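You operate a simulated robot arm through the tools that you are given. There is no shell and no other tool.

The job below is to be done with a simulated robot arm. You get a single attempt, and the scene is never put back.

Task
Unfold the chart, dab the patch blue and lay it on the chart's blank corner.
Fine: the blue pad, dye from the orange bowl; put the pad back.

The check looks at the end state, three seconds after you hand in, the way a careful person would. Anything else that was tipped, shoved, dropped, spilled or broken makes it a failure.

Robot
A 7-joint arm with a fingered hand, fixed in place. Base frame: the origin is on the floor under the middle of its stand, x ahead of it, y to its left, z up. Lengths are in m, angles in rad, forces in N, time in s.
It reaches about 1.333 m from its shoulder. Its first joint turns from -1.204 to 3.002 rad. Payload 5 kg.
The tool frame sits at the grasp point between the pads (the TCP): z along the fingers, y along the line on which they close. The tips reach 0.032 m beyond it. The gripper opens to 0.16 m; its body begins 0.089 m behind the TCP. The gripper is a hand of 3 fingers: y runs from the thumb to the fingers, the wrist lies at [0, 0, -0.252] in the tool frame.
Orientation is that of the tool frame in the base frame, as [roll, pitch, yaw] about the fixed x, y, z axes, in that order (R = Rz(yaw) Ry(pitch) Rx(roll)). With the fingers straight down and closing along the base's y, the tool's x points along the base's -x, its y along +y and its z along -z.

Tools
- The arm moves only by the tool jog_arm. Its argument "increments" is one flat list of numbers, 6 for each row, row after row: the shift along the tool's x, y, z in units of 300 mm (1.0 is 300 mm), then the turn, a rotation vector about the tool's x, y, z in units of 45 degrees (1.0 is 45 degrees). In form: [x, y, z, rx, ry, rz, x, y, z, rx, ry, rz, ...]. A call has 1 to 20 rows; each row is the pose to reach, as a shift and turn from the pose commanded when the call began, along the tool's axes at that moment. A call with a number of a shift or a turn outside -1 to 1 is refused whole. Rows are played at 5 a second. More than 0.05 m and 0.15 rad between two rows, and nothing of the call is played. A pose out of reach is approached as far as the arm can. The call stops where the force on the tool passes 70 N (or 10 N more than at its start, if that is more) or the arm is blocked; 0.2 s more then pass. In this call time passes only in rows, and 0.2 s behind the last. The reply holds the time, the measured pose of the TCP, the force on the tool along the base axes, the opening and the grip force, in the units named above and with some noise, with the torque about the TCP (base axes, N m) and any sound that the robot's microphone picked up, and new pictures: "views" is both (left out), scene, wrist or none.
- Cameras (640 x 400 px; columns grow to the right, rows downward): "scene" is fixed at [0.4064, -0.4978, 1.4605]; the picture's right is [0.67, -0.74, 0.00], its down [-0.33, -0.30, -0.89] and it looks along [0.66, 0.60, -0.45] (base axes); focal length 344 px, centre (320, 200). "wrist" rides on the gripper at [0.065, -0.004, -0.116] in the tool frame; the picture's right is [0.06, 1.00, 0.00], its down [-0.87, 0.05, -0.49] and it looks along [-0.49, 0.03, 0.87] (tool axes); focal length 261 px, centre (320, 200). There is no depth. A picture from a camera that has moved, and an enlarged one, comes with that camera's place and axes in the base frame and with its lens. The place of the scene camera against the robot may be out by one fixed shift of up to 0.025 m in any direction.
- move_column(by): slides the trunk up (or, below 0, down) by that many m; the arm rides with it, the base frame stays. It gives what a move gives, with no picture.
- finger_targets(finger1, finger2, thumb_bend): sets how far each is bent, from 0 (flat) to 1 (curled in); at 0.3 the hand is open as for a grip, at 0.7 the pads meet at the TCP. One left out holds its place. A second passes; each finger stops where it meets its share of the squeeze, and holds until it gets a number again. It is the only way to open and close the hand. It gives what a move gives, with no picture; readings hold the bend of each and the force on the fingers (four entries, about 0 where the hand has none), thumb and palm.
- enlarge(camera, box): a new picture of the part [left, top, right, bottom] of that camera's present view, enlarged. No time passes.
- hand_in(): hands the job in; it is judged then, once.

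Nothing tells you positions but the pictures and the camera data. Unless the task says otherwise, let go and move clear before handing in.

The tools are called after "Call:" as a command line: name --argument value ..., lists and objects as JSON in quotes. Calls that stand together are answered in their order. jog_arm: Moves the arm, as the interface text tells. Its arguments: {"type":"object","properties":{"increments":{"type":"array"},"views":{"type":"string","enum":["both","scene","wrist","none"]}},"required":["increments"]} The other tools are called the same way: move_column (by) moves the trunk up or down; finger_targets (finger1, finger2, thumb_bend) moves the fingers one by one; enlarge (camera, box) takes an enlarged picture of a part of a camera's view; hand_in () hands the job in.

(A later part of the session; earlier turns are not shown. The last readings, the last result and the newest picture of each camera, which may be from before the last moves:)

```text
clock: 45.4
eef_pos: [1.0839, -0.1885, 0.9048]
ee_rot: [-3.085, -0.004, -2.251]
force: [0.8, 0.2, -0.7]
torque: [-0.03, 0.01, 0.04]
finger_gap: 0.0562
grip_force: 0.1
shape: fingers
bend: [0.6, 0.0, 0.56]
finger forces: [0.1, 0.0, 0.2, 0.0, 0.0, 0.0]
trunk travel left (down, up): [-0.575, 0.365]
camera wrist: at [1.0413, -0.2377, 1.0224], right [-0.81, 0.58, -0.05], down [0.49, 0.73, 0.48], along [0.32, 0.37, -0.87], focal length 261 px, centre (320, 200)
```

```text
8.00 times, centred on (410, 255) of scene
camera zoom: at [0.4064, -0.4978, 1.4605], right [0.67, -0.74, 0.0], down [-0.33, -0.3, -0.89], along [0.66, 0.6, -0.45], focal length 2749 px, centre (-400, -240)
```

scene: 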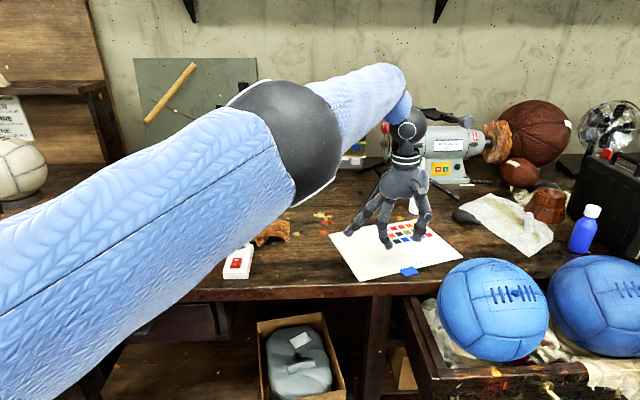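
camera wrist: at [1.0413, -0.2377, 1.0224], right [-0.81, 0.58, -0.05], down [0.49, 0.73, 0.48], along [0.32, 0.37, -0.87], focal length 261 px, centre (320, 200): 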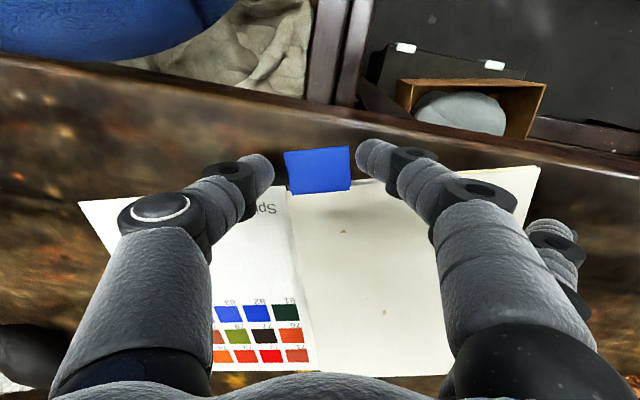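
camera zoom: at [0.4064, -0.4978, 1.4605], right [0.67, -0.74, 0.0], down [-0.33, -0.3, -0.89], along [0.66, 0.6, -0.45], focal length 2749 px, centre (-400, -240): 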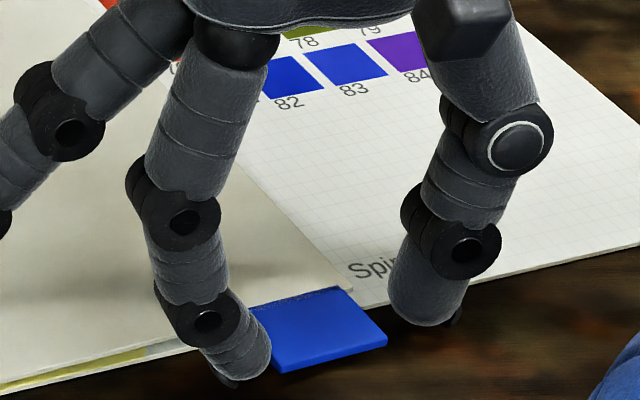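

The pose matches last time. I'll settle onto the table and close to light contact as before.

Call:
jog_arm --increments '[0, 0.002, 0.008, 0, 0, 0, 0, 0.002, 0.016, 0, 0, 0]' --views "none"

Call:
finger_targets --finger1 0.645

Call:
jog_arm --increments '[0, 0, 0.008, 0, 0, 0]' --views "none"

Call:
finger_targets --thumb_bend 0.6

Call:
enlarge --camera "scene" --box '[380, 230, 440, 280]'

Call:
enlarge --camera "wrist" --box '[240, 100, 400, 220]'

```text
clock: 46.0
eef_pos: [1.0843, -0.1875, 0.9001]
ee_rot: [-3.087, -0.003, -2.251]
force: [0.5, 0.8, -0.4]
torque: [-0.04, -0.01, -0.01]
finger_gap: 0.0557
grip_force: 0.0
shape: fingers
bend: [0.6, 0.0, 0.56]
finger forces: [0.1, 0.0, 0.1, 0.0, 0.1, 0.1]
trunk travel left (down, up): [-0.575, 0.365]
```

```text
clock: 47.0
eef_pos: [1.0842, -0.1884, 0.9003]
ee_rot: [-3.084, -0.006, -2.253]
force: [-1.0, 0.8, -0.1]
torque: [0.03, 0.02, 0.01]
finger_gap: 0.05
grip_force: 0.7
shape: fingers
bend: [0.63, 0.0, 0.56]
finger forces: [1.0, 0.1, 0.1, 0.0, 0.0, 0.1]
trunk travel left (down, up): [-0.575, 0.365]
```

```text
clock: 47.4
eef_pos: [1.0833, -0.1871, 0.9]
ee_rot: [-3.087, -0.004, -2.252]
force: [-2.1, 0.5, 3.3]
torque: [0.03, 0.11, -0.05]
finger_gap: 0.0503
grip_force: 1.8
shape: fingers
bend: [0.63, 0.0, 0.56]
finger forces: [3.5, 0.0, 0.0, 0.0, 0.1, 0.0]
trunk travel left (down, up): [-0.575, 0.365]
```

```text
clock: 48.4
eef_pos: [1.0847, -0.1869, 0.8984]
ee_rot: [-3.085, -0.002, -2.251]
force: [-1.1, 1.9, 4.8]
torque: [0.04, 0.13, -0.04]
finger_gap: 0.0438
grip_force: 4.1
shape: fingers
bend: [0.63, 0.0, 0.59]
finger forces: [5.4, 0.0, 0.1, 0.0, 1.5, 0.0]
trunk travel left (down, up): [-0.575, 0.365]
```

```text
8.00 times, centred on (410, 255) of scene
camera zoom: at [0.4064, -0.4978, 1.4605], right [0.67, -0.74, 0.0], down [-0.33, -0.3, -0.89], along [0.66, 0.6, -0.45], focal length 2749 px, centre (-400, -240)
```

zoom: 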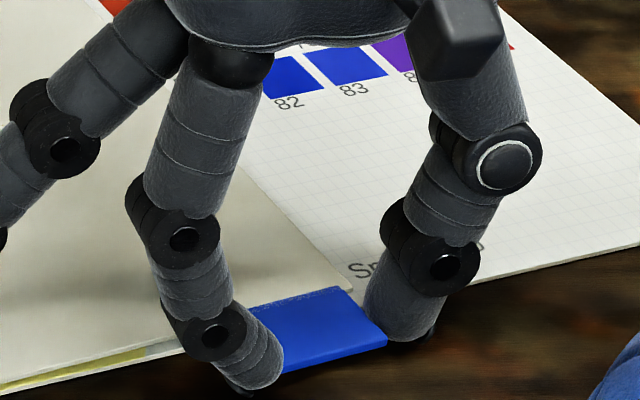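

```text
3.33 times, centred on (320, 160) of wrist
camera zoom: at [1.0411, -0.2367, 1.0155], right [-0.81, 0.58, -0.06], down [0.48, 0.73, 0.48], along [0.32, 0.37, -0.87], focal length 869 px, centre (320, 333)
```

zoom: 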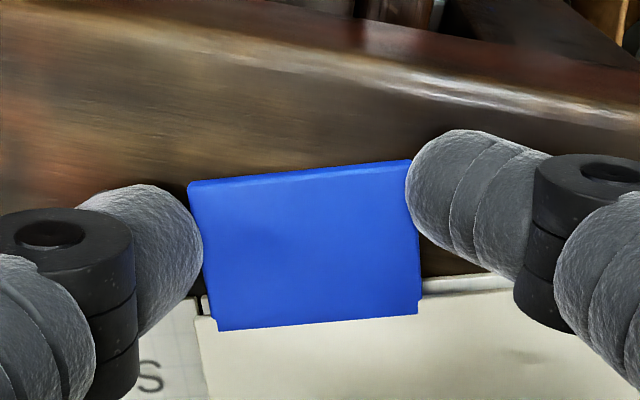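

Both are in light contact. Now a light squeeze, then a quick continuous sweep of two 45° arcs plus 15° to carry the flap past vertical.

Call:
finger_targets --finger1 0.665 --thumb_bend 0.625

Call:
jog_arm --increments '[0.0035, 0.0165, -0.0565, 0.164, -0.0295, 0.0016, 0.0083, 0.0401, -0.1103, 0.328, -0.0589, 0.0032, 0.0142, 0.0703, -0.1604, 0.492, -0.0884, 0.0048, 0.0212, 0.1068, -0.2062, 0.656, -0.1178, 0.0064, 0.0291, 0.1489, -0.2467, 0.82, -0.1473, 0.008, 0.0379, 0.1958, -0.2812, 0.984, -0.1767, 0.0096]' --views "wrist"

```text
clock: 49.4
eef_pos: [1.0843, -0.1874, 0.8999]
ee_rot: [-3.086, -0.002, -2.251]
force: [0.2, 0.5, 4.7]
torque: [0.03, 0.1, -0.03]
finger_gap: 0.0428
grip_force: 5.5
shape: fingers
bend: [0.64, 0.0, 0.61]
finger forces: [6.3, 0.0, 0.1, 0.0, 4.0, 0.0]
trunk travel left (down, up): [-0.575, 0.365]
```

```text
clock: 50.8
eef_pos: [1.0281, -0.1559, 0.9802]
ee_rot: [-2.307, 0.123, -2.2]
force: [0.3, -0.5, -0.7]
torque: [0.04, -0.01, 0.02]
finger_gap: 0.0324
grip_force: 0.1
shape: fingers
bend: [0.66, 0.0, 0.62]
finger forces: [0.1, 0.0, 0.0, 0.0, 0.0, 0.0]
trunk travel left (down, up): [-0.575, 0.365]
camera wrist: at [0.9163, -0.1678, 1.0539], right [-0.53, 0.42, -0.74], down [0.16, 0.9, 0.39], along [0.83, 0.09, -0.54], focal length 261 px, centre (320, 200)
```

wrist: 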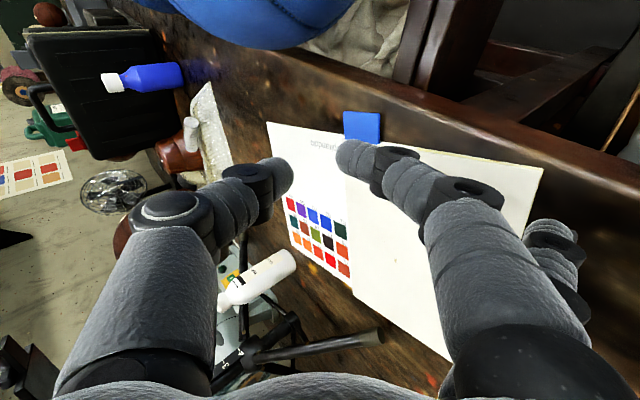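

It slipped again: with round tips this flat pinch can't hold through a rotation. Better plan: lift only about 24° without rotating the hand, so the outer edge rides up onto the thumb. Then I can push that edge over with the thumb alone. I'll reset first.

Call:
finger_targets --finger1 0.6 --finger2 0.0 --thumb_bend 0.565

Call:
jog_arm --increments '[0, -0.1, -0.09, 0, 0, 0, 0, -0.17, -0.14, -0.164, 0.0295, -0.0016, 0, -0.17, -0.14, -0.328, 0.0589, -0.0032, 0, -0.17, -0.14, -0.492, 0.0884, -0.0048, 0, -0.17, -0.14, -0.656, 0.1178, -0.0064, 0, -0.17, -0.14, -0.82, 0.1473, -0.008, 0, -0.17, -0.14, -0.984, 0.1767, -0.0096]' --views "wrist"

Call:
enlarge --camera "scene" --box '[310, 200, 490, 300]'

```text
clock: 51.8
eef_pos: [1.0269, -0.156, 0.9801]
ee_rot: [-2.309, 0.12, -2.201]
force: [-0.4, -0.3, -0.1]
torque: [0.04, -0.04, -0.02]
finger_gap: 0.0547
grip_force: 0.0
shape: fingers
bend: [0.6, 0.0, 0.56]
finger forces: [0.0, 0.0, 0.1, 0.0, 0.0, 0.0]
trunk travel left (down, up): [-0.575, 0.365]
```

```text
clock: 53.4
eef_pos: [1.0269, -0.1635, 1.0462]
ee_rot: [-3.086, -0.005, -2.251]
force: [0.4, 1.0, -0.1]
torque: [-0.02, -0.02, 0.03]
finger_gap: 0.0548
grip_force: 0.1
shape: fingers
bend: [0.6, 0.0, 0.56]
finger forces: [0.0, 0.1, 0.0, 0.0, 0.1, 0.0]
trunk travel left (down, up): [-0.575, 0.365]
camera wrist: at [0.9834, -0.2132, 1.1625], right [-0.81, 0.58, -0.05], down [0.49, 0.73, 0.48], along [0.32, 0.37, -0.87], focal length 261 px, centre (320, 200)
```

wrist: 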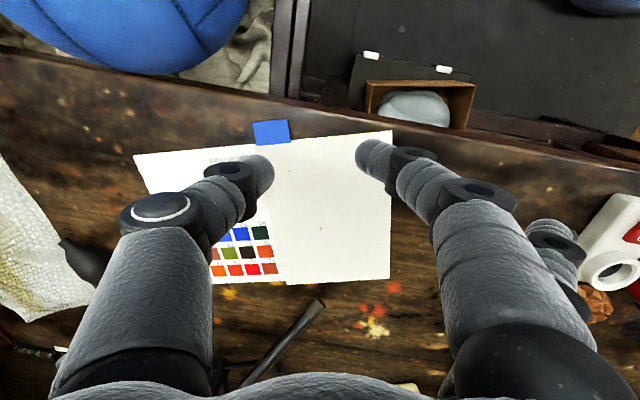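

```text
3.56 times, centred on (400, 250) of scene
camera zoom: at [0.4064, -0.4978, 1.4605], right [0.67, -0.74, 0.0], down [-0.33, -0.3, -0.89], along [0.66, 0.6, -0.45], focal length 1222 px, centre (36, 22)
```

zoom: 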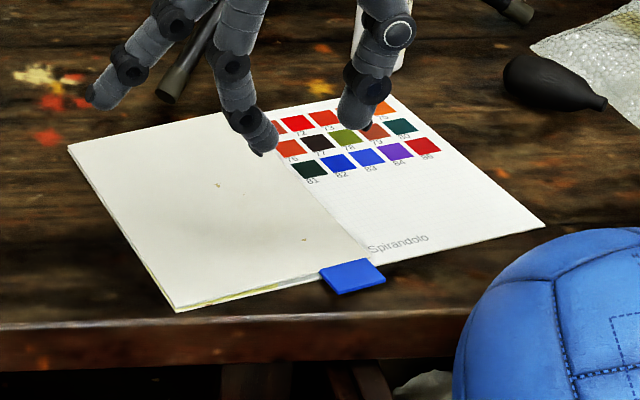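

The chart is undisturbed. I'll re-approach the tab the same way.

Call:
jog_arm --increments '[-0.0147, -0.0429, 0.12, 0, 0, 0, -0.0293, -0.0858, 0.24, 0, 0, 0, -0.044, -0.1288, 0.36, 0, 0, 0, -0.0587, -0.1717, 0.44, 0, 0, 0, -0.0587, -0.1717, 0.4773, 0, 0, 0]' --views "none"

Call:
enlarge --camera "wrist" --box '[240, 100, 400, 220]'

Call:
enlarge --camera "scene" --box '[380, 230, 440, 280]'

```text
clock: 54.6
eef_pos: [1.083, -0.1894, 0.905]
ee_rot: [-3.087, -0.003, -2.251]
force: [-0.2, 0.1, -0.6]
torque: [-0.03, -0.02, 0.04]
finger_gap: 0.0549
grip_force: 0.0
shape: fingers
bend: [0.6, 0.0, 0.56]
finger forces: [0.0, 0.0, 0.0, 0.1, 0.0, 0.1]
trunk travel left (down, up): [-0.575, 0.365]
```

```text
3.33 times, centred on (320, 160) of wrist
camera zoom: at [1.0408, -0.2388, 1.0216], right [-0.81, 0.58, -0.05], down [0.49, 0.73, 0.48], along [0.32, 0.37, -0.87], focal length 869 px, centre (320, 333)
```

zoom: 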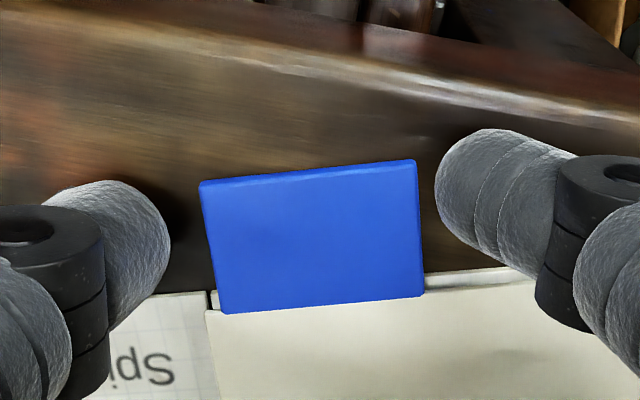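

```text
8.00 times, centred on (410, 255) of scene
camera zoom: at [0.4064, -0.4978, 1.4605], right [0.67, -0.74, 0.0], down [-0.33, -0.3, -0.89], along [0.66, 0.6, -0.45], focal length 2749 px, centre (-400, -240)
```

zoom: 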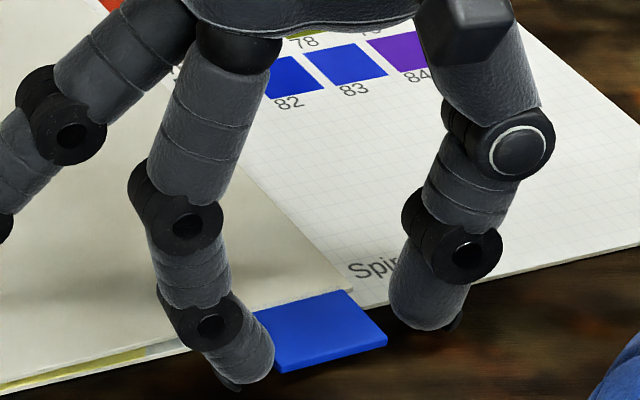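

Same good alignment. I'll settle, close to moderate squeeze, then lift the tab along its path without rotating the hand.

Call:
jog_arm --increments '[0, 0.002, 0.008, 0, 0, 0, 0, 0.002, 0.016, 0, 0, 0]' --views "none"

Call:
finger_targets --finger1 0.645

Call:
jog_arm --increments '[0, 0, 0.01, 0, 0, 0]' --views "none"

Call:
finger_targets --thumb_bend 0.6

Call:
finger_targets --finger1 0.68 --thumb_bend 0.645

Call:
jog_arm --increments '[0.0002, -0.0008, -0.0324, 0, 0, 0, 0.0008, 0.0012, -0.0635, 0, 0, 0, 0.0018, 0.0048, -0.0937, 0, 0, 0]' --views "both"

Call:
enlarge --camera "scene" --box '[370, 220, 450, 280]'

Call:
enlarge --camera "wrist" --box '[240, 100, 400, 220]'

```text
clock: 55.2
eef_pos: [1.084, -0.1891, 0.9014]
ee_rot: [-3.085, -0.005, -2.252]
force: [0.3, 0.2, 0.2]
torque: [-0.02, -0.04, 0.03]
finger_gap: 0.0549
grip_force: 0.0
shape: fingers
bend: [0.6, 0.0, 0.56]
finger forces: [0.1, 0.1, 0.0, 0.1, 0.0, 0.0]
trunk travel left (down, up): [-0.575, 0.365]
```

```text
clock: 56.2
eef_pos: [1.0836, -0.1882, 0.9019]
ee_rot: [-3.087, -0.006, -2.251]
force: [-0.3, 1.0, 1.2]
torque: [0.03, 0.01, -0.03]
finger_gap: 0.0499
grip_force: 0.6
shape: fingers
bend: [0.63, 0.0, 0.56]
finger forces: [1.0, 0.1, 0.1, 0.0, 0.0, 0.0]
trunk travel left (down, up): [-0.575, 0.365]
```

```text
clock: 56.6
eef_pos: [1.0812, -0.1874, 0.8981]
ee_rot: [-3.087, -0.005, -2.251]
force: [-1.6, 0.3, 4.4]
torque: [0.03, 0.22, -0.05]
finger_gap: 0.0493
grip_force: 2.9
shape: fingers
bend: [0.64, 0.0, 0.56]
finger forces: [5.6, 0.1, 0.1, 0.0, 0.1, 0.1]
trunk travel left (down, up): [-0.575, 0.365]
```

```text
clock: 57.6
eef_pos: [1.0824, -0.1878, 0.8981]
ee_rot: [-3.086, -0.003, -2.252]
force: [-0.3, 1.1, 7.2]
torque: [0.09, 0.2, -0.05]
finger_gap: 0.0441
grip_force: 4.4
shape: fingers
bend: [0.64, 0.0, 0.59]
finger forces: [7.2, 0.0, 0.0, 0.1, 2.2, 0.1]
trunk travel left (down, up): [-0.575, 0.365]
```

```text
clock: 58.6
eef_pos: [1.0824, -0.1884, 0.8988]
ee_rot: [-3.087, -0.004, -2.251]
force: [2.4, -0.1, 6.7]
torque: [-0.01, 0.08, -0.05]
finger_gap: 0.0422
grip_force: 9.0
shape: fingers
bend: [0.65, 0.0, 0.61]
finger forces: [8.9, 0.0, 0.1, 0.0, 8.1, 0.0]
trunk travel left (down, up): [-0.575, 0.365]
```

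```text
clock: 59.4
eef_pos: [1.0794, -0.1868, 0.9245]
ee_rot: [-3.085, -0.004, -2.25]
force: [4.2, -3.2, 1.4]
torque: [-0.14, -0.15, 0.0]
finger_gap: 0.0361
grip_force: 4.8
shape: fingers
bend: [0.66, 0.0, 0.62]
finger forces: [1.6, 0.0, 0.0, 0.1, 7.5, 0.0]
trunk travel left (down, up): [-0.575, 0.365]
camera wrist: at [1.0375, -0.2365, 1.0413], right [-0.81, 0.58, -0.05], down [0.49, 0.73, 0.48], along [0.32, 0.37, -0.87], focal length 261 px, centre (320, 200)
```

scene: 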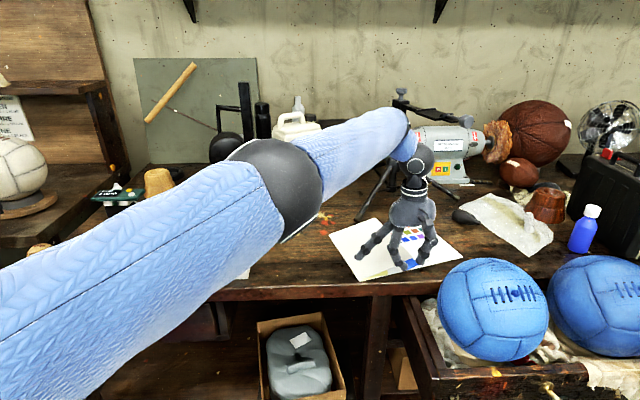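
wrist: 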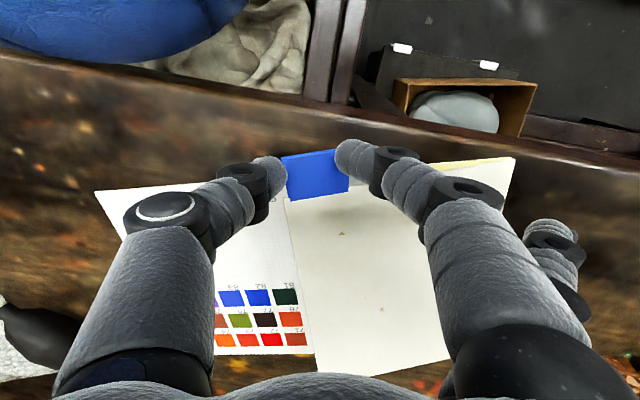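

```text
6.67 times, centred on (410, 250) of scene
camera zoom: at [0.4064, -0.4978, 1.4605], right [0.67, -0.74, 0.0], down [-0.33, -0.3, -0.89], along [0.66, 0.6, -0.45], focal length 2291 px, centre (-280, -133)
```

zoom: 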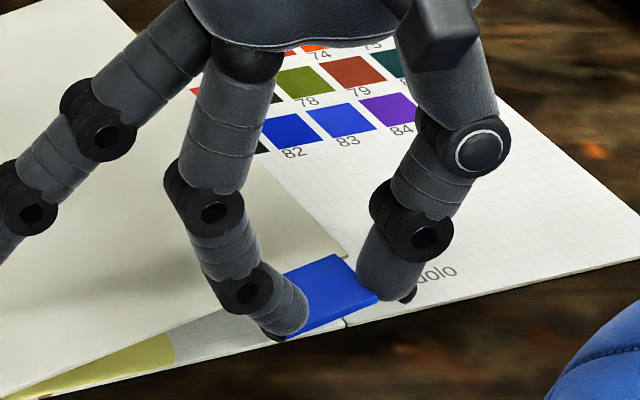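

```text
3.33 times, centred on (320, 160) of wrist
camera zoom: at [1.0375, -0.2365, 1.0413], right [-0.81, 0.58, -0.05], down [0.49, 0.73, 0.48], along [0.32, 0.37, -0.87], focal length 869 px, centre (320, 333)
```

zoom: 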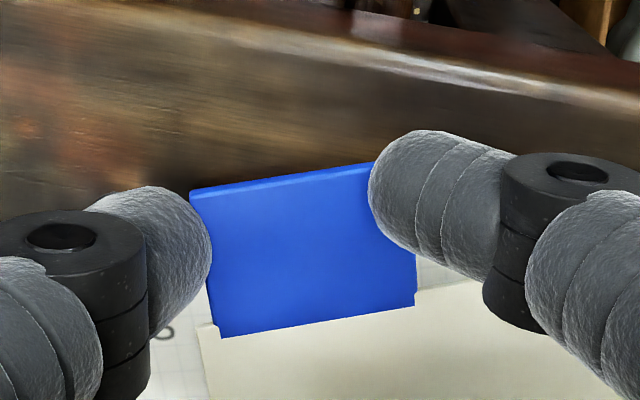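

It works: the flap is at about 12° and the outer edge now rests against the thumb (7.5 N), with finger1 barely touching. I'll push that edge inward and up with the thumb, keeping the tip below the edge.

Call:
jog_arm --increments '[0.0035, 0.0172, -0.0477, 0, 0, 0, 0.0077, 0.0376, -0.0955, 0, 0, 0, 0.0124, 0.0612, -0.1435, 0, 0, 0, 0.0177, 0.0884, -0.1883, 0, 0, 0]' --views "both"

Call:
enlarge --camera "scene" --box '[340, 200, 450, 280]'

Call:
enlarge --camera "wrist" --box '[220, 90, 420, 240]'

```text
clock: 60.4
eef_pos: [1.0542, -0.1722, 0.9828]
ee_rot: [-3.085, -0.004, -2.251]
force: [12.1, -3.5, 8.7]
torque: [-0.29, -0.57, 0.14]
finger_gap: 0.0376
grip_force: 8.2
shape: fingers
bend: [0.68, 0.0, 0.61]
finger forces: [0.0, 0.0, 0.0, 0.0, 15.3, 0.0]
trunk travel left (down, up): [-0.575, 0.365]
camera wrist: at [1.0101, -0.2218, 1.0991], right [-0.81, 0.58, -0.06], down [0.48, 0.73, 0.48], along [0.32, 0.37, -0.87], focal length 261 px, centre (320, 200)
```

scene: 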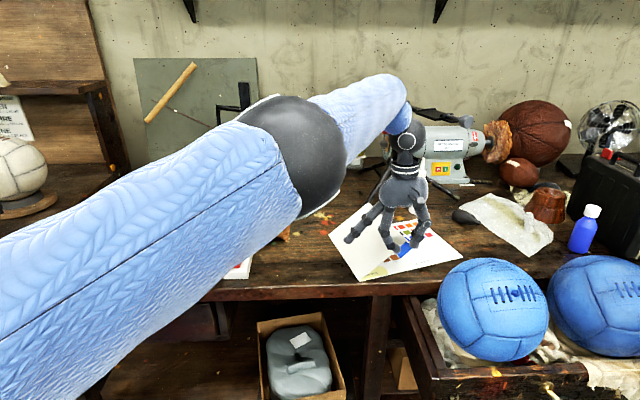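
wrist: 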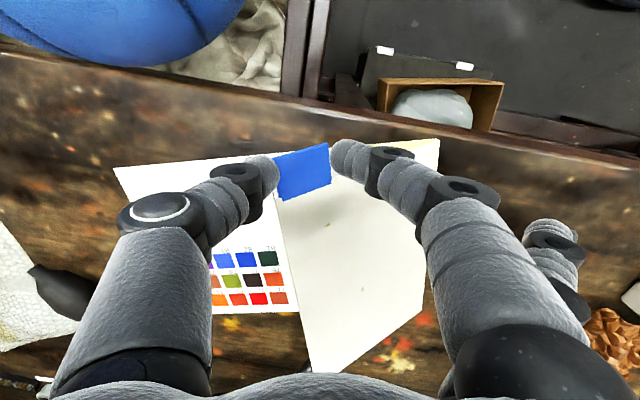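

```text
5.00 times, centred on (395, 240) of scene
camera zoom: at [0.4064, -0.4978, 1.4605], right [0.67, -0.74, 0.0], down [-0.33, -0.3, -0.89], along [0.66, 0.6, -0.45], focal length 1718 px, centre (-55, 0)
```

zoom: 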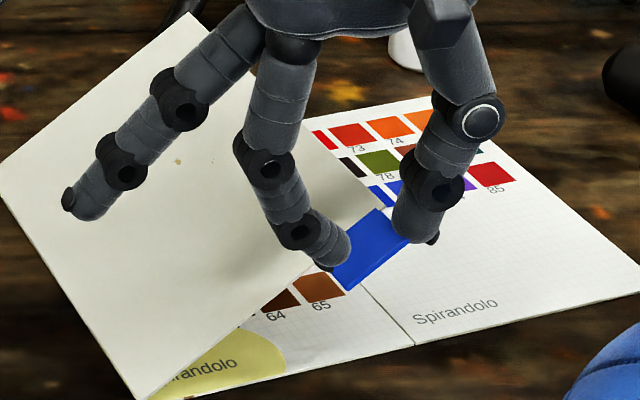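

```text
2.67 times, centred on (320, 165) of wrist
camera zoom: at [1.0101, -0.2218, 1.0991], right [-0.81, 0.58, -0.06], down [0.48, 0.73, 0.48], along [0.32, 0.37, -0.87], focal length 695 px, centre (320, 293)
```

zoom: 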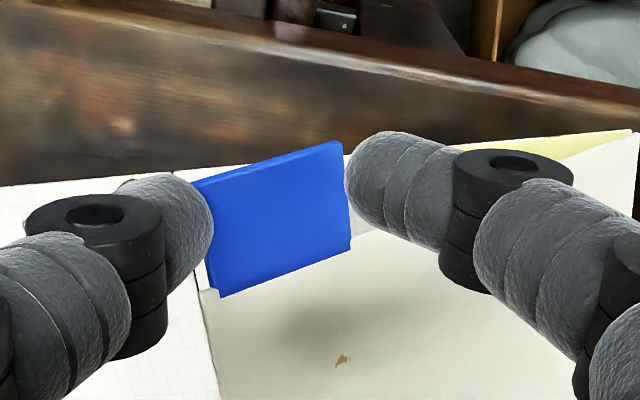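

The flap is at about 37° with the thumb pushing on its edge. I'll keep pushing inward and up to about 75°.

Call:
jog_arm --increments '[0.004, 0.0219, -0.0246, 0, 0, 0, 0.0083, 0.0437, -0.0491, 0, 0, 0, 0.0146, 0.0769, -0.0793, 0, 0, 0, 0.0208, 0.11, -0.1094, 0, 0, 0, 0.0279, 0.1482, -0.1332, 0, 0, 0, 0.035, 0.1863, -0.1569, 0, 0, 0, 0.0427, 0.2281, -0.1742, 0, 0, 0, 0.0503, 0.2699, -0.1915, 0, 0, 0]' --views "both"

Call:
enlarge --camera "scene" --box '[320, 180, 450, 280]'

```text
clock: 62.2
eef_pos: [0.9753, -0.1296, 1.0352]
ee_rot: [-3.086, -0.005, -2.254]
force: [-0.4, -0.4, 0.0]
torque: [-0.02, -0.03, 0.02]
finger_gap: 0.0262
grip_force: 0.1
shape: fingers
bend: [0.68, 0.0, 0.64]
finger forces: [0.0, 0.0, 0.1, 0.0, 0.0, 0.0]
trunk travel left (down, up): [-0.575, 0.365]
camera wrist: at [0.9333, -0.1796, 1.1514], right [-0.81, 0.58, -0.05], down [0.49, 0.73, 0.48], along [0.32, 0.37, -0.87], focal length 261 px, centre (320, 200)
```

scene: 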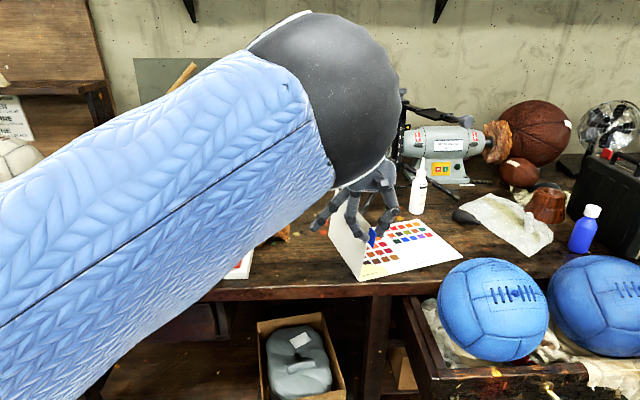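
wrist: 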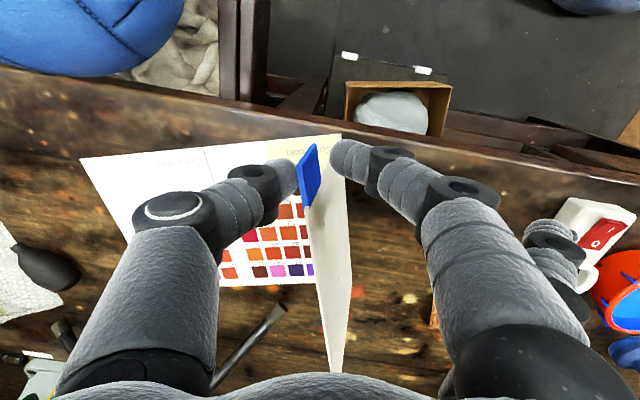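

```text
4.00 times, centred on (385, 230) of scene
camera zoom: at [0.4064, -0.4978, 1.4605], right [0.67, -0.74, 0.0], down [-0.33, -0.3, -0.89], along [0.66, 0.6, -0.45], focal length 1375 px, centre (60, 80)
```

zoom: 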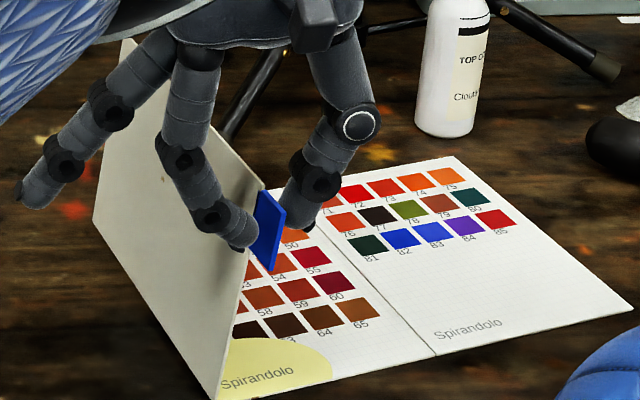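

The flap stands at about 75–80°, leaning on the thumb with almost no load. I'll open finger1 out of the way, then push past vertical.

Call:
finger_targets --finger1 0.05 --finger2 0.0

Call:
enlarge --camera "scene" --box '[320, 180, 450, 280]'

Call:
enlarge --camera "wrist" --box '[0, 0, 640, 400]'

```text
clock: 63.2
eef_pos: [0.9771, -0.1321, 1.0328]
ee_rot: [-3.085, -0.006, -2.251]
force: [-0.3, 0.2, 0.8]
torque: [-0.03, 0.0, 0.02]
finger_gap: 0.1313
grip_force: 0.1
shape: fingers
bend: [0.05, 0.0, 0.64]
finger forces: [0.1, 0.1, 0.0, 0.0, 0.0, 0.0]
trunk travel left (down, up): [-0.575, 0.365]
```

```text
4.00 times, centred on (385, 230) of scene
camera zoom: at [0.4064, -0.4978, 1.4605], right [0.67, -0.74, 0.0], down [-0.33, -0.3, -0.89], along [0.66, 0.6, -0.45], focal length 1375 px, centre (60, 80)
```

zoom: 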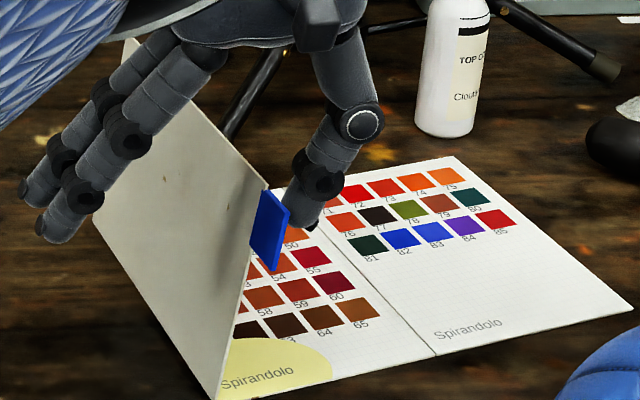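

```text
1.00 times, centred on (320, 200) of wrist (not enlarged: the box is as wide or as high as the picture)
camera zoom: at [0.9354, -0.1804, 1.1513], right [-0.81, 0.58, -0.05], down [0.49, 0.73, 0.48], along [0.32, 0.37, -0.87], focal length 261 px, centre (320, 200)
```

zoom: 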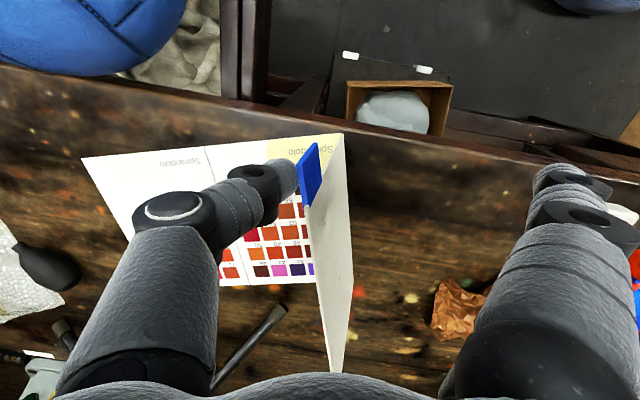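

Clear. Now I'll push the edge past vertical with the thumb.

Call:
jog_arm --increments '[0.0089, 0.049, -0.0026, 0, 0, 0, 0.0177, 0.0983, -0.0053, 0, 0, 0, 0.0266, 0.1474, -0.008, 0, 0, 0, 0.0354, 0.1966, -0.0106, 0, 0, 0]' --views "both"

Call:
enlarge --camera "scene" --box '[300, 170, 450, 290]'

```text
clock: 64.2
eef_pos: [0.9252, -0.1011, 1.0346]
ee_rot: [-3.086, -0.005, -2.251]
force: [-0.5, 1.0, -0.5]
torque: [0.02, -0.02, -0.03]
finger_gap: 0.1311
grip_force: 0.1
shape: fingers
bend: [0.05, 0.0, 0.64]
finger forces: [0.0, 0.1, 0.0, 0.0, 0.0, 0.0]
trunk travel left (down, up): [-0.575, 0.365]
camera wrist: at [0.8836, -0.1508, 1.1508], right [-0.81, 0.58, -0.05], down [0.49, 0.73, 0.48], along [0.32, 0.37, -0.87], focal length 261 px, centre (320, 200)
```

scene: 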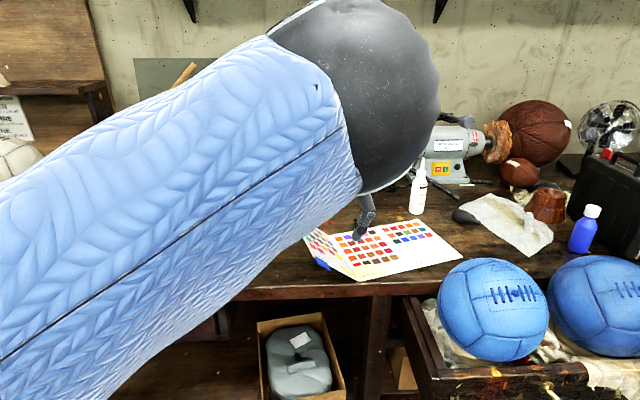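
wrist: 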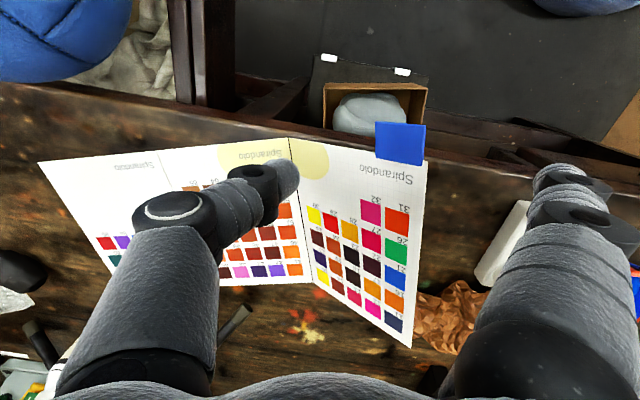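

```text
3.33 times, centred on (375, 230) of scene
camera zoom: at [0.4064, -0.4978, 1.4605], right [0.67, -0.74, 0.0], down [-0.33, -0.3, -0.89], along [0.66, 0.6, -0.45], focal length 1146 px, centre (137, 100)
```

zoom: 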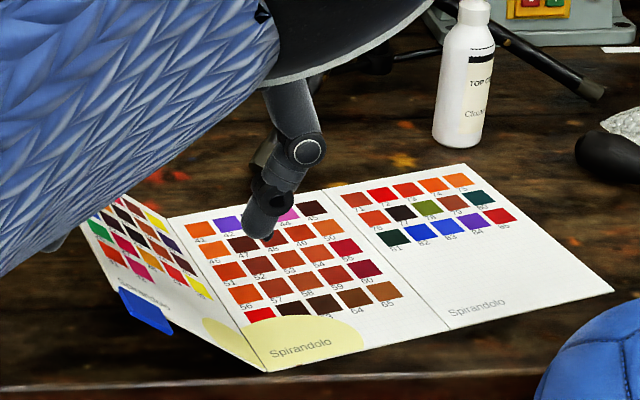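

The flap has swung over to the left and its inside shows more swatches. I'll lift the hand straight up clear of it and see how it settles.

Call:
jog_arm --increments '[0, -0.008, -0.15, 0, 0, 0, 0, -0.016, -0.3, 0, 0, 0, 0, -0.024, -0.45, 0, 0, 0, 0, -0.03, -0.56, 0, 0, 0]' --views "both"

Call:
enlarge --camera "scene" --box '[280, 190, 480, 310]'

Call:
enlarge --camera "wrist" --box '[40, 80, 480, 360]'

```text
clock: 65.2
eef_pos: [0.9276, -0.1007, 1.203]
ee_rot: [-3.085, -0.005, -2.252]
force: [-0.5, 0.2, 0.4]
torque: [0.0, 0.01, -0.01]
finger_gap: 0.1314
grip_force: 0.0
shape: fingers
bend: [0.05, 0.0, 0.64]
finger forces: [0.1, 0.0, 0.1, 0.0, 0.0, 0.0]
trunk travel left (down, up): [-0.575, 0.365]
camera wrist: at [0.8855, -0.1501, 1.32], right [-0.81, 0.58, -0.06], down [0.49, 0.73, 0.48], along [0.32, 0.37, -0.87], focal length 261 px, centre (320, 200)
```

scene: 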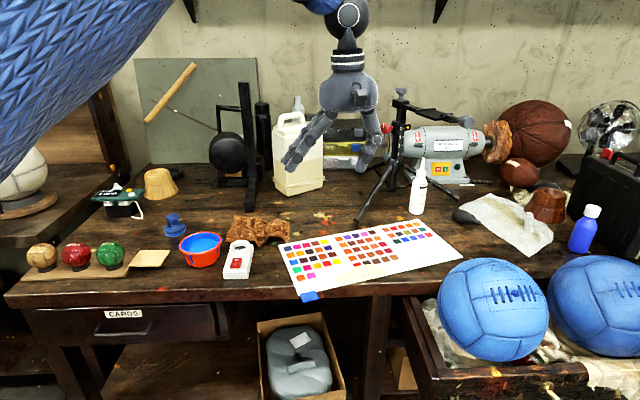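
wrist: 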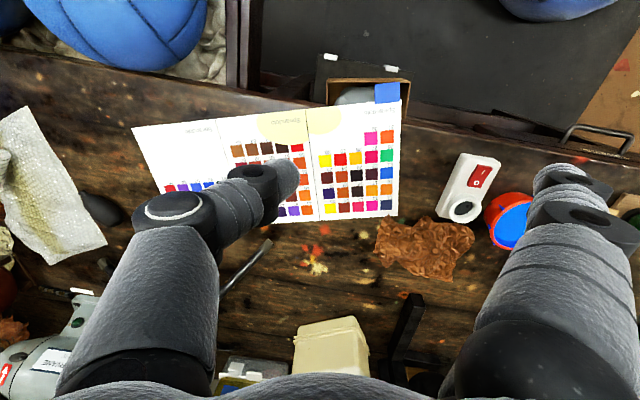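

```text
3.20 times, centred on (380, 250) of scene
camera zoom: at [0.4064, -0.4978, 1.4605], right [0.67, -0.74, 0.0], down [-0.33, -0.3, -0.89], along [0.66, 0.6, -0.45], focal length 1100 px, centre (128, 40)
```

zoom: 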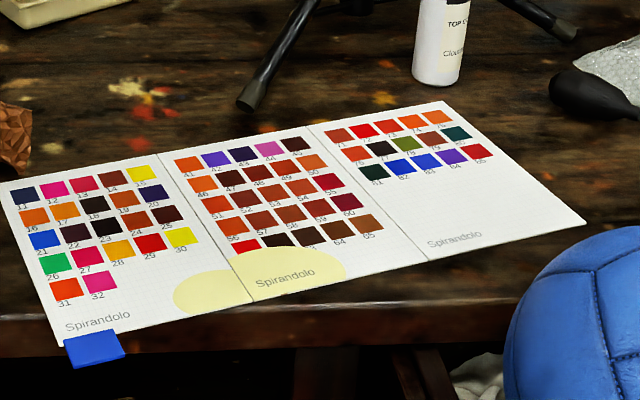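

```text
1.43 times, centred on (260, 220) of wrist
camera zoom: at [0.8855, -0.1501, 1.32], right [-0.81, 0.58, -0.06], down [0.49, 0.73, 0.48], along [0.32, 0.37, -0.87], focal length 372 px, centre (406, 171)
```

zoom: 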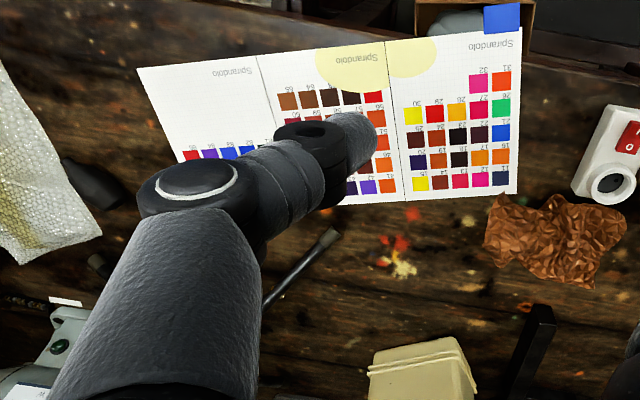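

The chart is fully unfolded and flat. The left and middle panels are filled; the right panel's near-right corner is the blank one. Next I'll open the hand and go look at the pad, bowl and patch from above.

Call:
finger_targets --finger1 0.3 --finger2 0.3 --thumb_bend 0.3

Call:
jog_arm --increments '[-0.0368, 0.1248, -0.0067, -0.01, 0, 0.081, -0.0735, 0.2496, -0.0134, -0.02, 0, 0.162, -0.1103, 0.3744, -0.02, -0.03, 0, 0.243, -0.147, 0.4993, -0.0267, -0.04, 0, 0.324, -0.1838, 0.6241, -0.0334, -0.05, 0, 0.405, -0.2205, 0.7489, -0.04, -0.06, 0, 0.486, -0.2573, 0.8737, -0.047, -0.07, 0, 0.567]' --views "none"

```text
clock: 66.2
eef_pos: [0.9293, -0.1012, 1.2014]
ee_rot: [-3.085, -0.006, -2.249]
force: [0.3, 0.9, 0.8]
torque: [0.01, 0.0, -0.03]
finger_gap: 0.1682
grip_force: 0.1
shape: fingers
bend: [0.3, 0.3, 0.3]
finger forces: [0.1, 0.0, 0.0, 0.1, 0.0, 0.0]
trunk travel left (down, up): [-0.575, 0.365]
```

```text
clock: 67.8
eef_pos: [0.7719, 0.1236, 1.1985]
ee_rot: [3.141, 0.006, -2.698]
force: [0.2, -0.2, -0.4]
torque: [-0.01, 0.0, 0.01]
finger_gap: 0.1684
grip_force: 0.0
shape: fingers
bend: [0.3, 0.3, 0.3]
finger forces: [0.1, 0.0, 0.0, 0.1, 0.0, 0.1]
trunk travel left (down, up): [-0.575, 0.365]
```

Call:
jog_arm --increments '[0.0192, 0.1282, 0, 0, 0, 0.081, 0.0384, 0.2565, 0, 0, 0, 0.161, 0.0576, 0.3847, 0, 0, 0, 0.242, 0.0767, 0.513, 0, 0, 0, 0.323, 0.0959, 0.6412, 0, 0, 0, 0.404, 0.1151, 0.7695, 0, 0, 0, 0.484, 0.1343, 0.8977, 0, 0, 0, 0.565]' --views "both"

Call:
enlarge --camera "scene" --box '[110, 190, 260, 290]'

```text
clock: 69.4
eef_pos: [0.618, 0.351, 1.1991]
ee_rot: [3.138, 0.009, -3.14]
force: [0.1, 0.5, 0.1]
torque: [-0.03, -0.02, 0.03]
finger_gap: 0.1685
grip_force: 0.1
shape: fingers
bend: [0.3, 0.3, 0.3]
finger forces: [0.0, 0.1, 0.0, 0.1, 0.0, 0.1]
trunk travel left (down, up): [-0.575, 0.365]
camera wrist: at [0.5536, 0.3462, 1.3151], right [-0.06, 1.0, 0.0], down [0.87, 0.05, 0.5], along [0.5, 0.03, -0.87], focal length 261 px, centre (320, 200)
```

scene: 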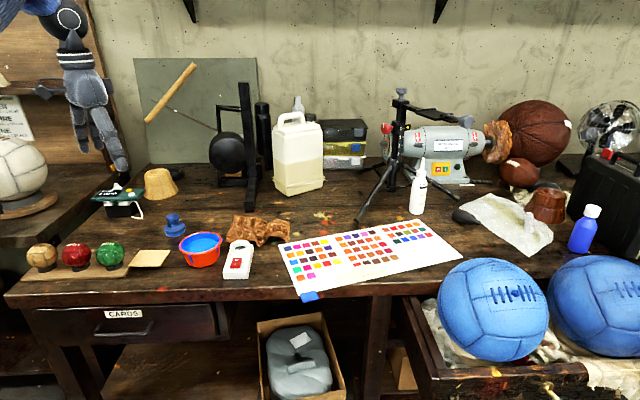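
wrist: 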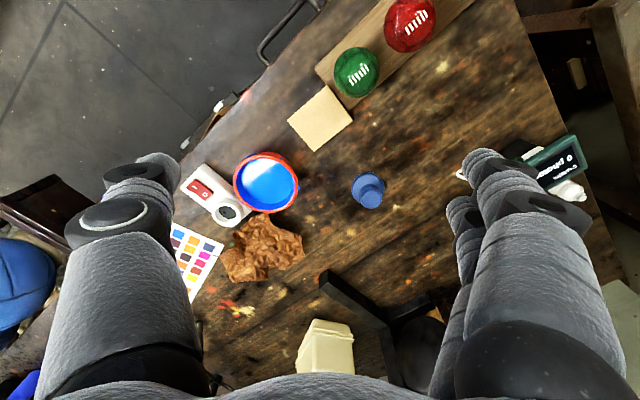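

```text
4.00 times, centred on (185, 240) of scene
camera zoom: at [0.4064, -0.4978, 1.4605], right [0.67, -0.74, 0.0], down [-0.33, -0.3, -0.89], along [0.66, 0.6, -0.45], focal length 1375 px, centre (860, 40)
```

zoom: 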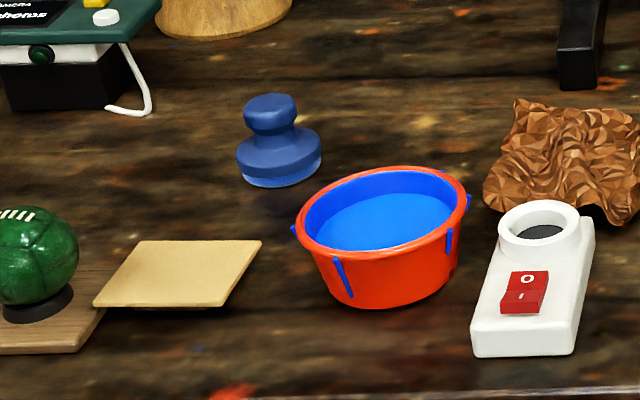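

A clear view of the pad, bowl and patch. I'll enlarge them to measure positions.

Call:
enlarge --camera "wrist" --box '[220, 70, 400, 220]'

Call:
enlarge --camera "wrist" --box '[280, 80, 360, 155]'

Call:
enlarge --camera "wrist" --box '[340, 160, 400, 220]'

Call:
enlarge --camera "scene" --box '[125, 235, 175, 275]'

```text
2.67 times, centred on (310, 145) of wrist
camera zoom: at [0.5536, 0.3462, 1.3151], right [-0.06, 1.0, 0.0], down [0.87, 0.05, 0.5], along [0.5, 0.03, -0.87], focal length 695 px, centre (347, 347)
```

zoom: 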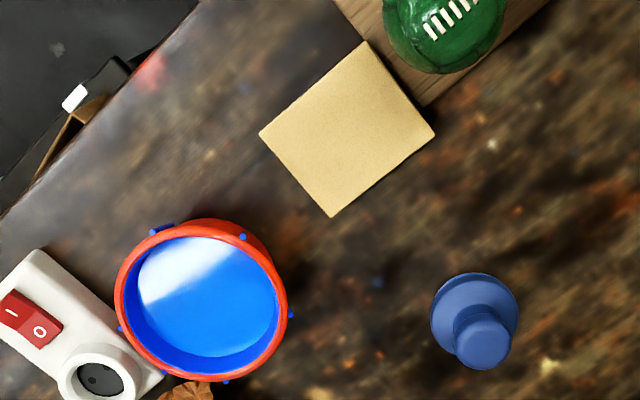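

```text
5.33 times, centred on (320, 118) of wrist
camera zoom: at [0.5536, 0.3462, 1.3151], right [-0.06, 1.0, 0.0], down [0.87, 0.05, 0.5], along [0.5, 0.03, -0.87], focal length 1390 px, centre (320, 640)
```

zoom: 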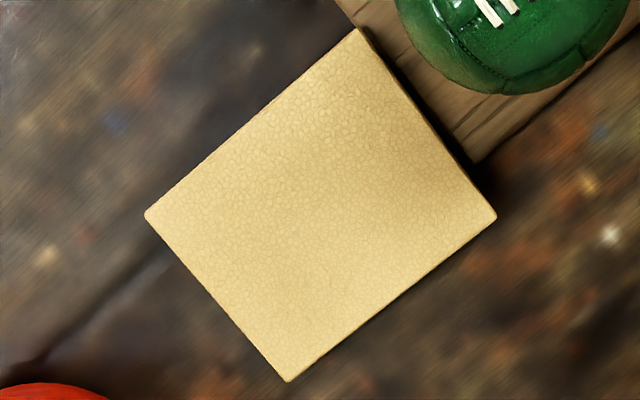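

```text
6.67 times, centred on (370, 190) of wrist
camera zoom: at [0.5536, 0.3462, 1.3151], right [-0.06, 1.0, 0.0], down [0.87, 0.05, 0.5], along [0.5, 0.03, -0.87], focal length 1738 px, centre (-13, 267)
```

zoom: 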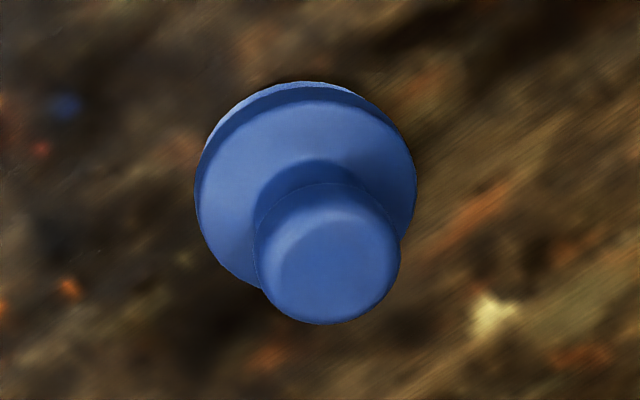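

```text
10.00 times, centred on (150, 255) of scene
camera zoom: at [0.4064, -0.4978, 1.4605], right [0.67, -0.74, 0.0], down [-0.33, -0.3, -0.89], along [0.66, 0.6, -0.45], focal length 3436 px, centre (2020, -350)
```

zoom: 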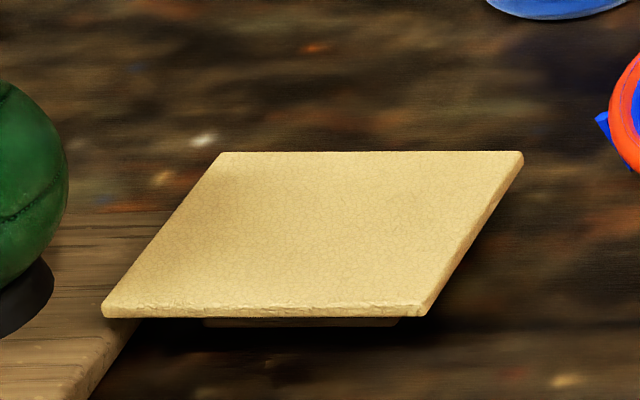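

The pad's knob is at about (0.775, 0.453) with its top near z≈0.912. The bowl centre is about (0.759, 0.264). The patch is about 84×69 mm, centred near (0.654, 0.354), and raised about 15 mm on a small support. I'll move above the pad next.

Call:
finger_targets --finger1 0.45 --finger2 0.45 --thumb_bend 0.45

Call:
jog_arm --increments '[-0.087, 0.0566, 0.0722, 0, 0, 0, -0.1739, 0.1131, 0.1444, 0, 0, 0, -0.2609, 0.1697, 0.2167, 0, 0, 0, -0.3478, 0.2262, 0.2889, 0, 0, 0, -0.4348, 0.2828, 0.3611, 0, 0, 0, -0.5217, 0.3393, 0.4333, 0, 0, 0]' --views "both"

Call:
enlarge --camera "wrist" --box '[240, 100, 400, 220]'

```text
clock: 70.4
eef_pos: [0.6207, 0.35, 1.1986]
ee_rot: [3.137, 0.008, -3.139]
force: [0.7, -0.2, 0.5]
torque: [0.0, 0.02, -0.01]
finger_gap: 0.1086
grip_force: 0.0
shape: fingers
bend: [0.45, 0.45, 0.45]
finger forces: [0.1, 0.1, 0.0, 0.0, 0.1, 0.0]
trunk travel left (down, up): [-0.575, 0.365]
```

```text
clock: 71.8
eef_pos: [0.7524, 0.4052, 1.0575]
ee_rot: [3.126, 0.008, -3.141]
force: [1.4, -0.3, -0.7]
torque: [-0.02, 0.1, 0.02]
finger_gap: 0.108
grip_force: 0.0
shape: fingers
bend: [0.45, 0.45, 0.45]
finger forces: [0.0, 0.0, 0.0, 0.1, 0.0, 0.0]
out of reach, approached as far as the arm can: row 4, 5, 6
trunk travel left (down, up): [-0.575, 0.365]
camera wrist: at [0.6865, 0.3989, 1.173], right [-0.06, 1.0, 0.02], down [0.87, 0.05, 0.5], along [0.5, 0.04, -0.87], focal length 261 px, centre (320, 200)
```

scene: 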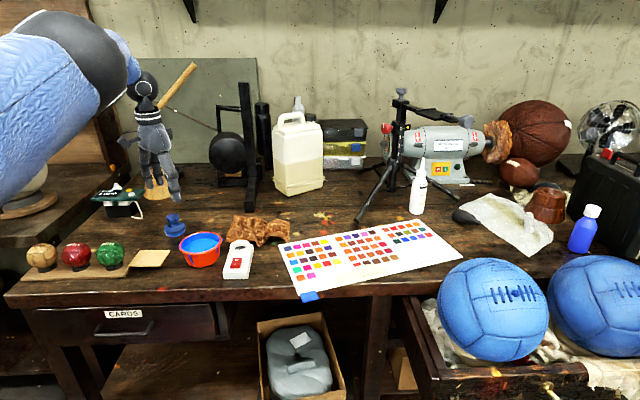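
wrist: 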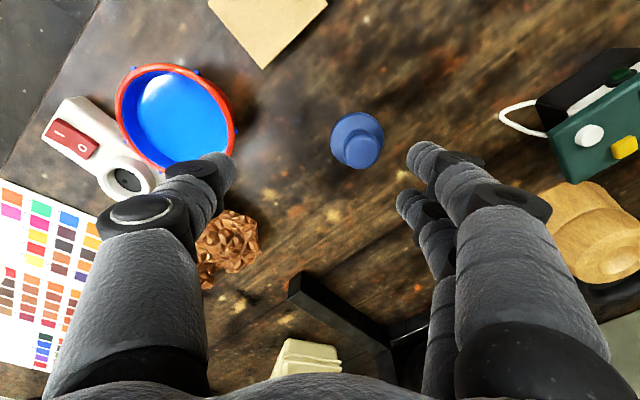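

```text
3.33 times, centred on (320, 160) of wrist
camera zoom: at [0.6865, 0.3989, 1.173], right [-0.06, 1.0, 0.02], down [0.87, 0.05, 0.5], along [0.5, 0.04, -0.87], focal length 869 px, centre (320, 333)
```

zoom: 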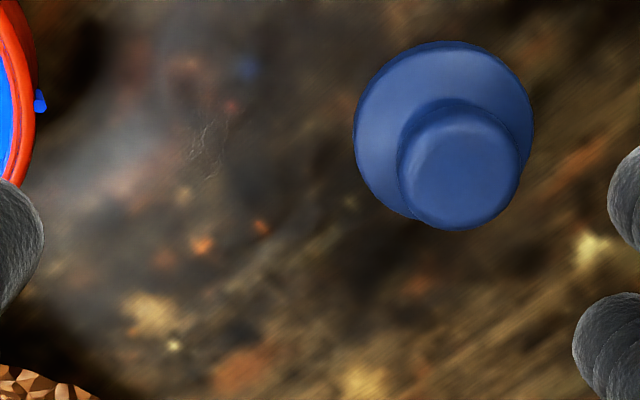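

The arm hit its reach limit here too, which tells me the shoulder sits off to the right (around y≈−0.35). So the pad needs a small outward-pointing lean of about 10°. I'll turn the hand to face away from the shoulder and apply that lean, keeping clear above the bench.

Call:
jog_arm --increments '[0.017, -0.018, 0, 0, 0, -0.13, 0.034, -0.037, 0, 0, 0, -0.26, 0.05, -0.055, 0, 0, 0, -0.39, 0.067, -0.073, 0, 0, 0, -0.52]' --views "none"

Call:
jog_arm --increments '[0, 0, 0, -0.011, -0.055, -0.13, 0, 0, 0, -0.022, -0.111, -0.26, 0, 0, 0, -0.034, -0.167, -0.39, 0, 0, 0, -0.045, -0.222, -0.52]' --views "both"

```text
clock: 72.8
eef_pos: [0.7296, 0.3799, 1.0639]
ee_rot: [3.14, 0.01, -2.73]
force: [0.4, 0.7, -0.6]
torque: [-0.01, -0.02, 0.0]
finger_gap: 0.1081
grip_force: 0.0
shape: fingers
bend: [0.45, 0.45, 0.45]
finger forces: [0.1, 0.0, 0.1, 0.0, 0.0, 0.1]
trunk travel left (down, up): [-0.575, 0.365]
```

```text
clock: 73.8
eef_pos: [0.7293, 0.38, 1.0646]
ee_rot: [-3.137, 0.185, -2.321]
force: [-0.1, -0.3, 0.3]
torque: [0.02, 0.03, -0.01]
finger_gap: 0.1084
grip_force: 0.0
shape: fingers
bend: [0.45, 0.45, 0.45]
finger forces: [0.1, 0.0, 0.1, 0.0, 0.1, 0.0]
trunk travel left (down, up): [-0.575, 0.365]
camera wrist: at [0.674, 0.3149, 1.1663], right [-0.77, 0.64, -0.01], down [0.48, 0.6, 0.64], along [0.42, 0.49, -0.77], focal length 261 px, centre (320, 200)
```

scene: 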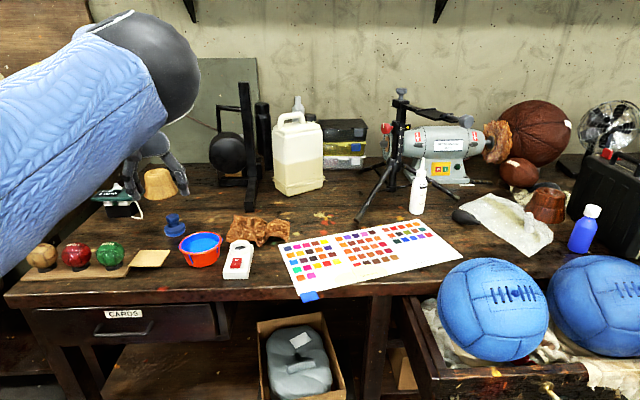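
wrist: 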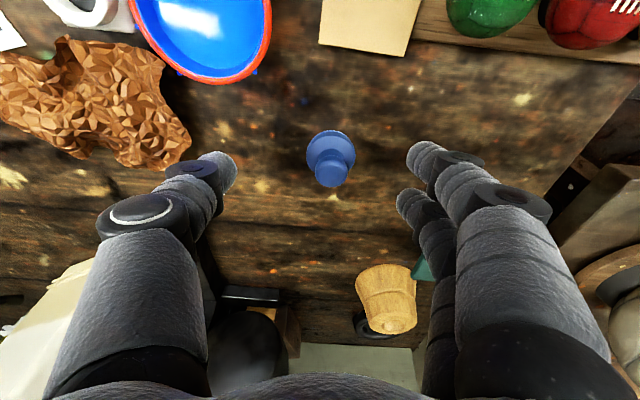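

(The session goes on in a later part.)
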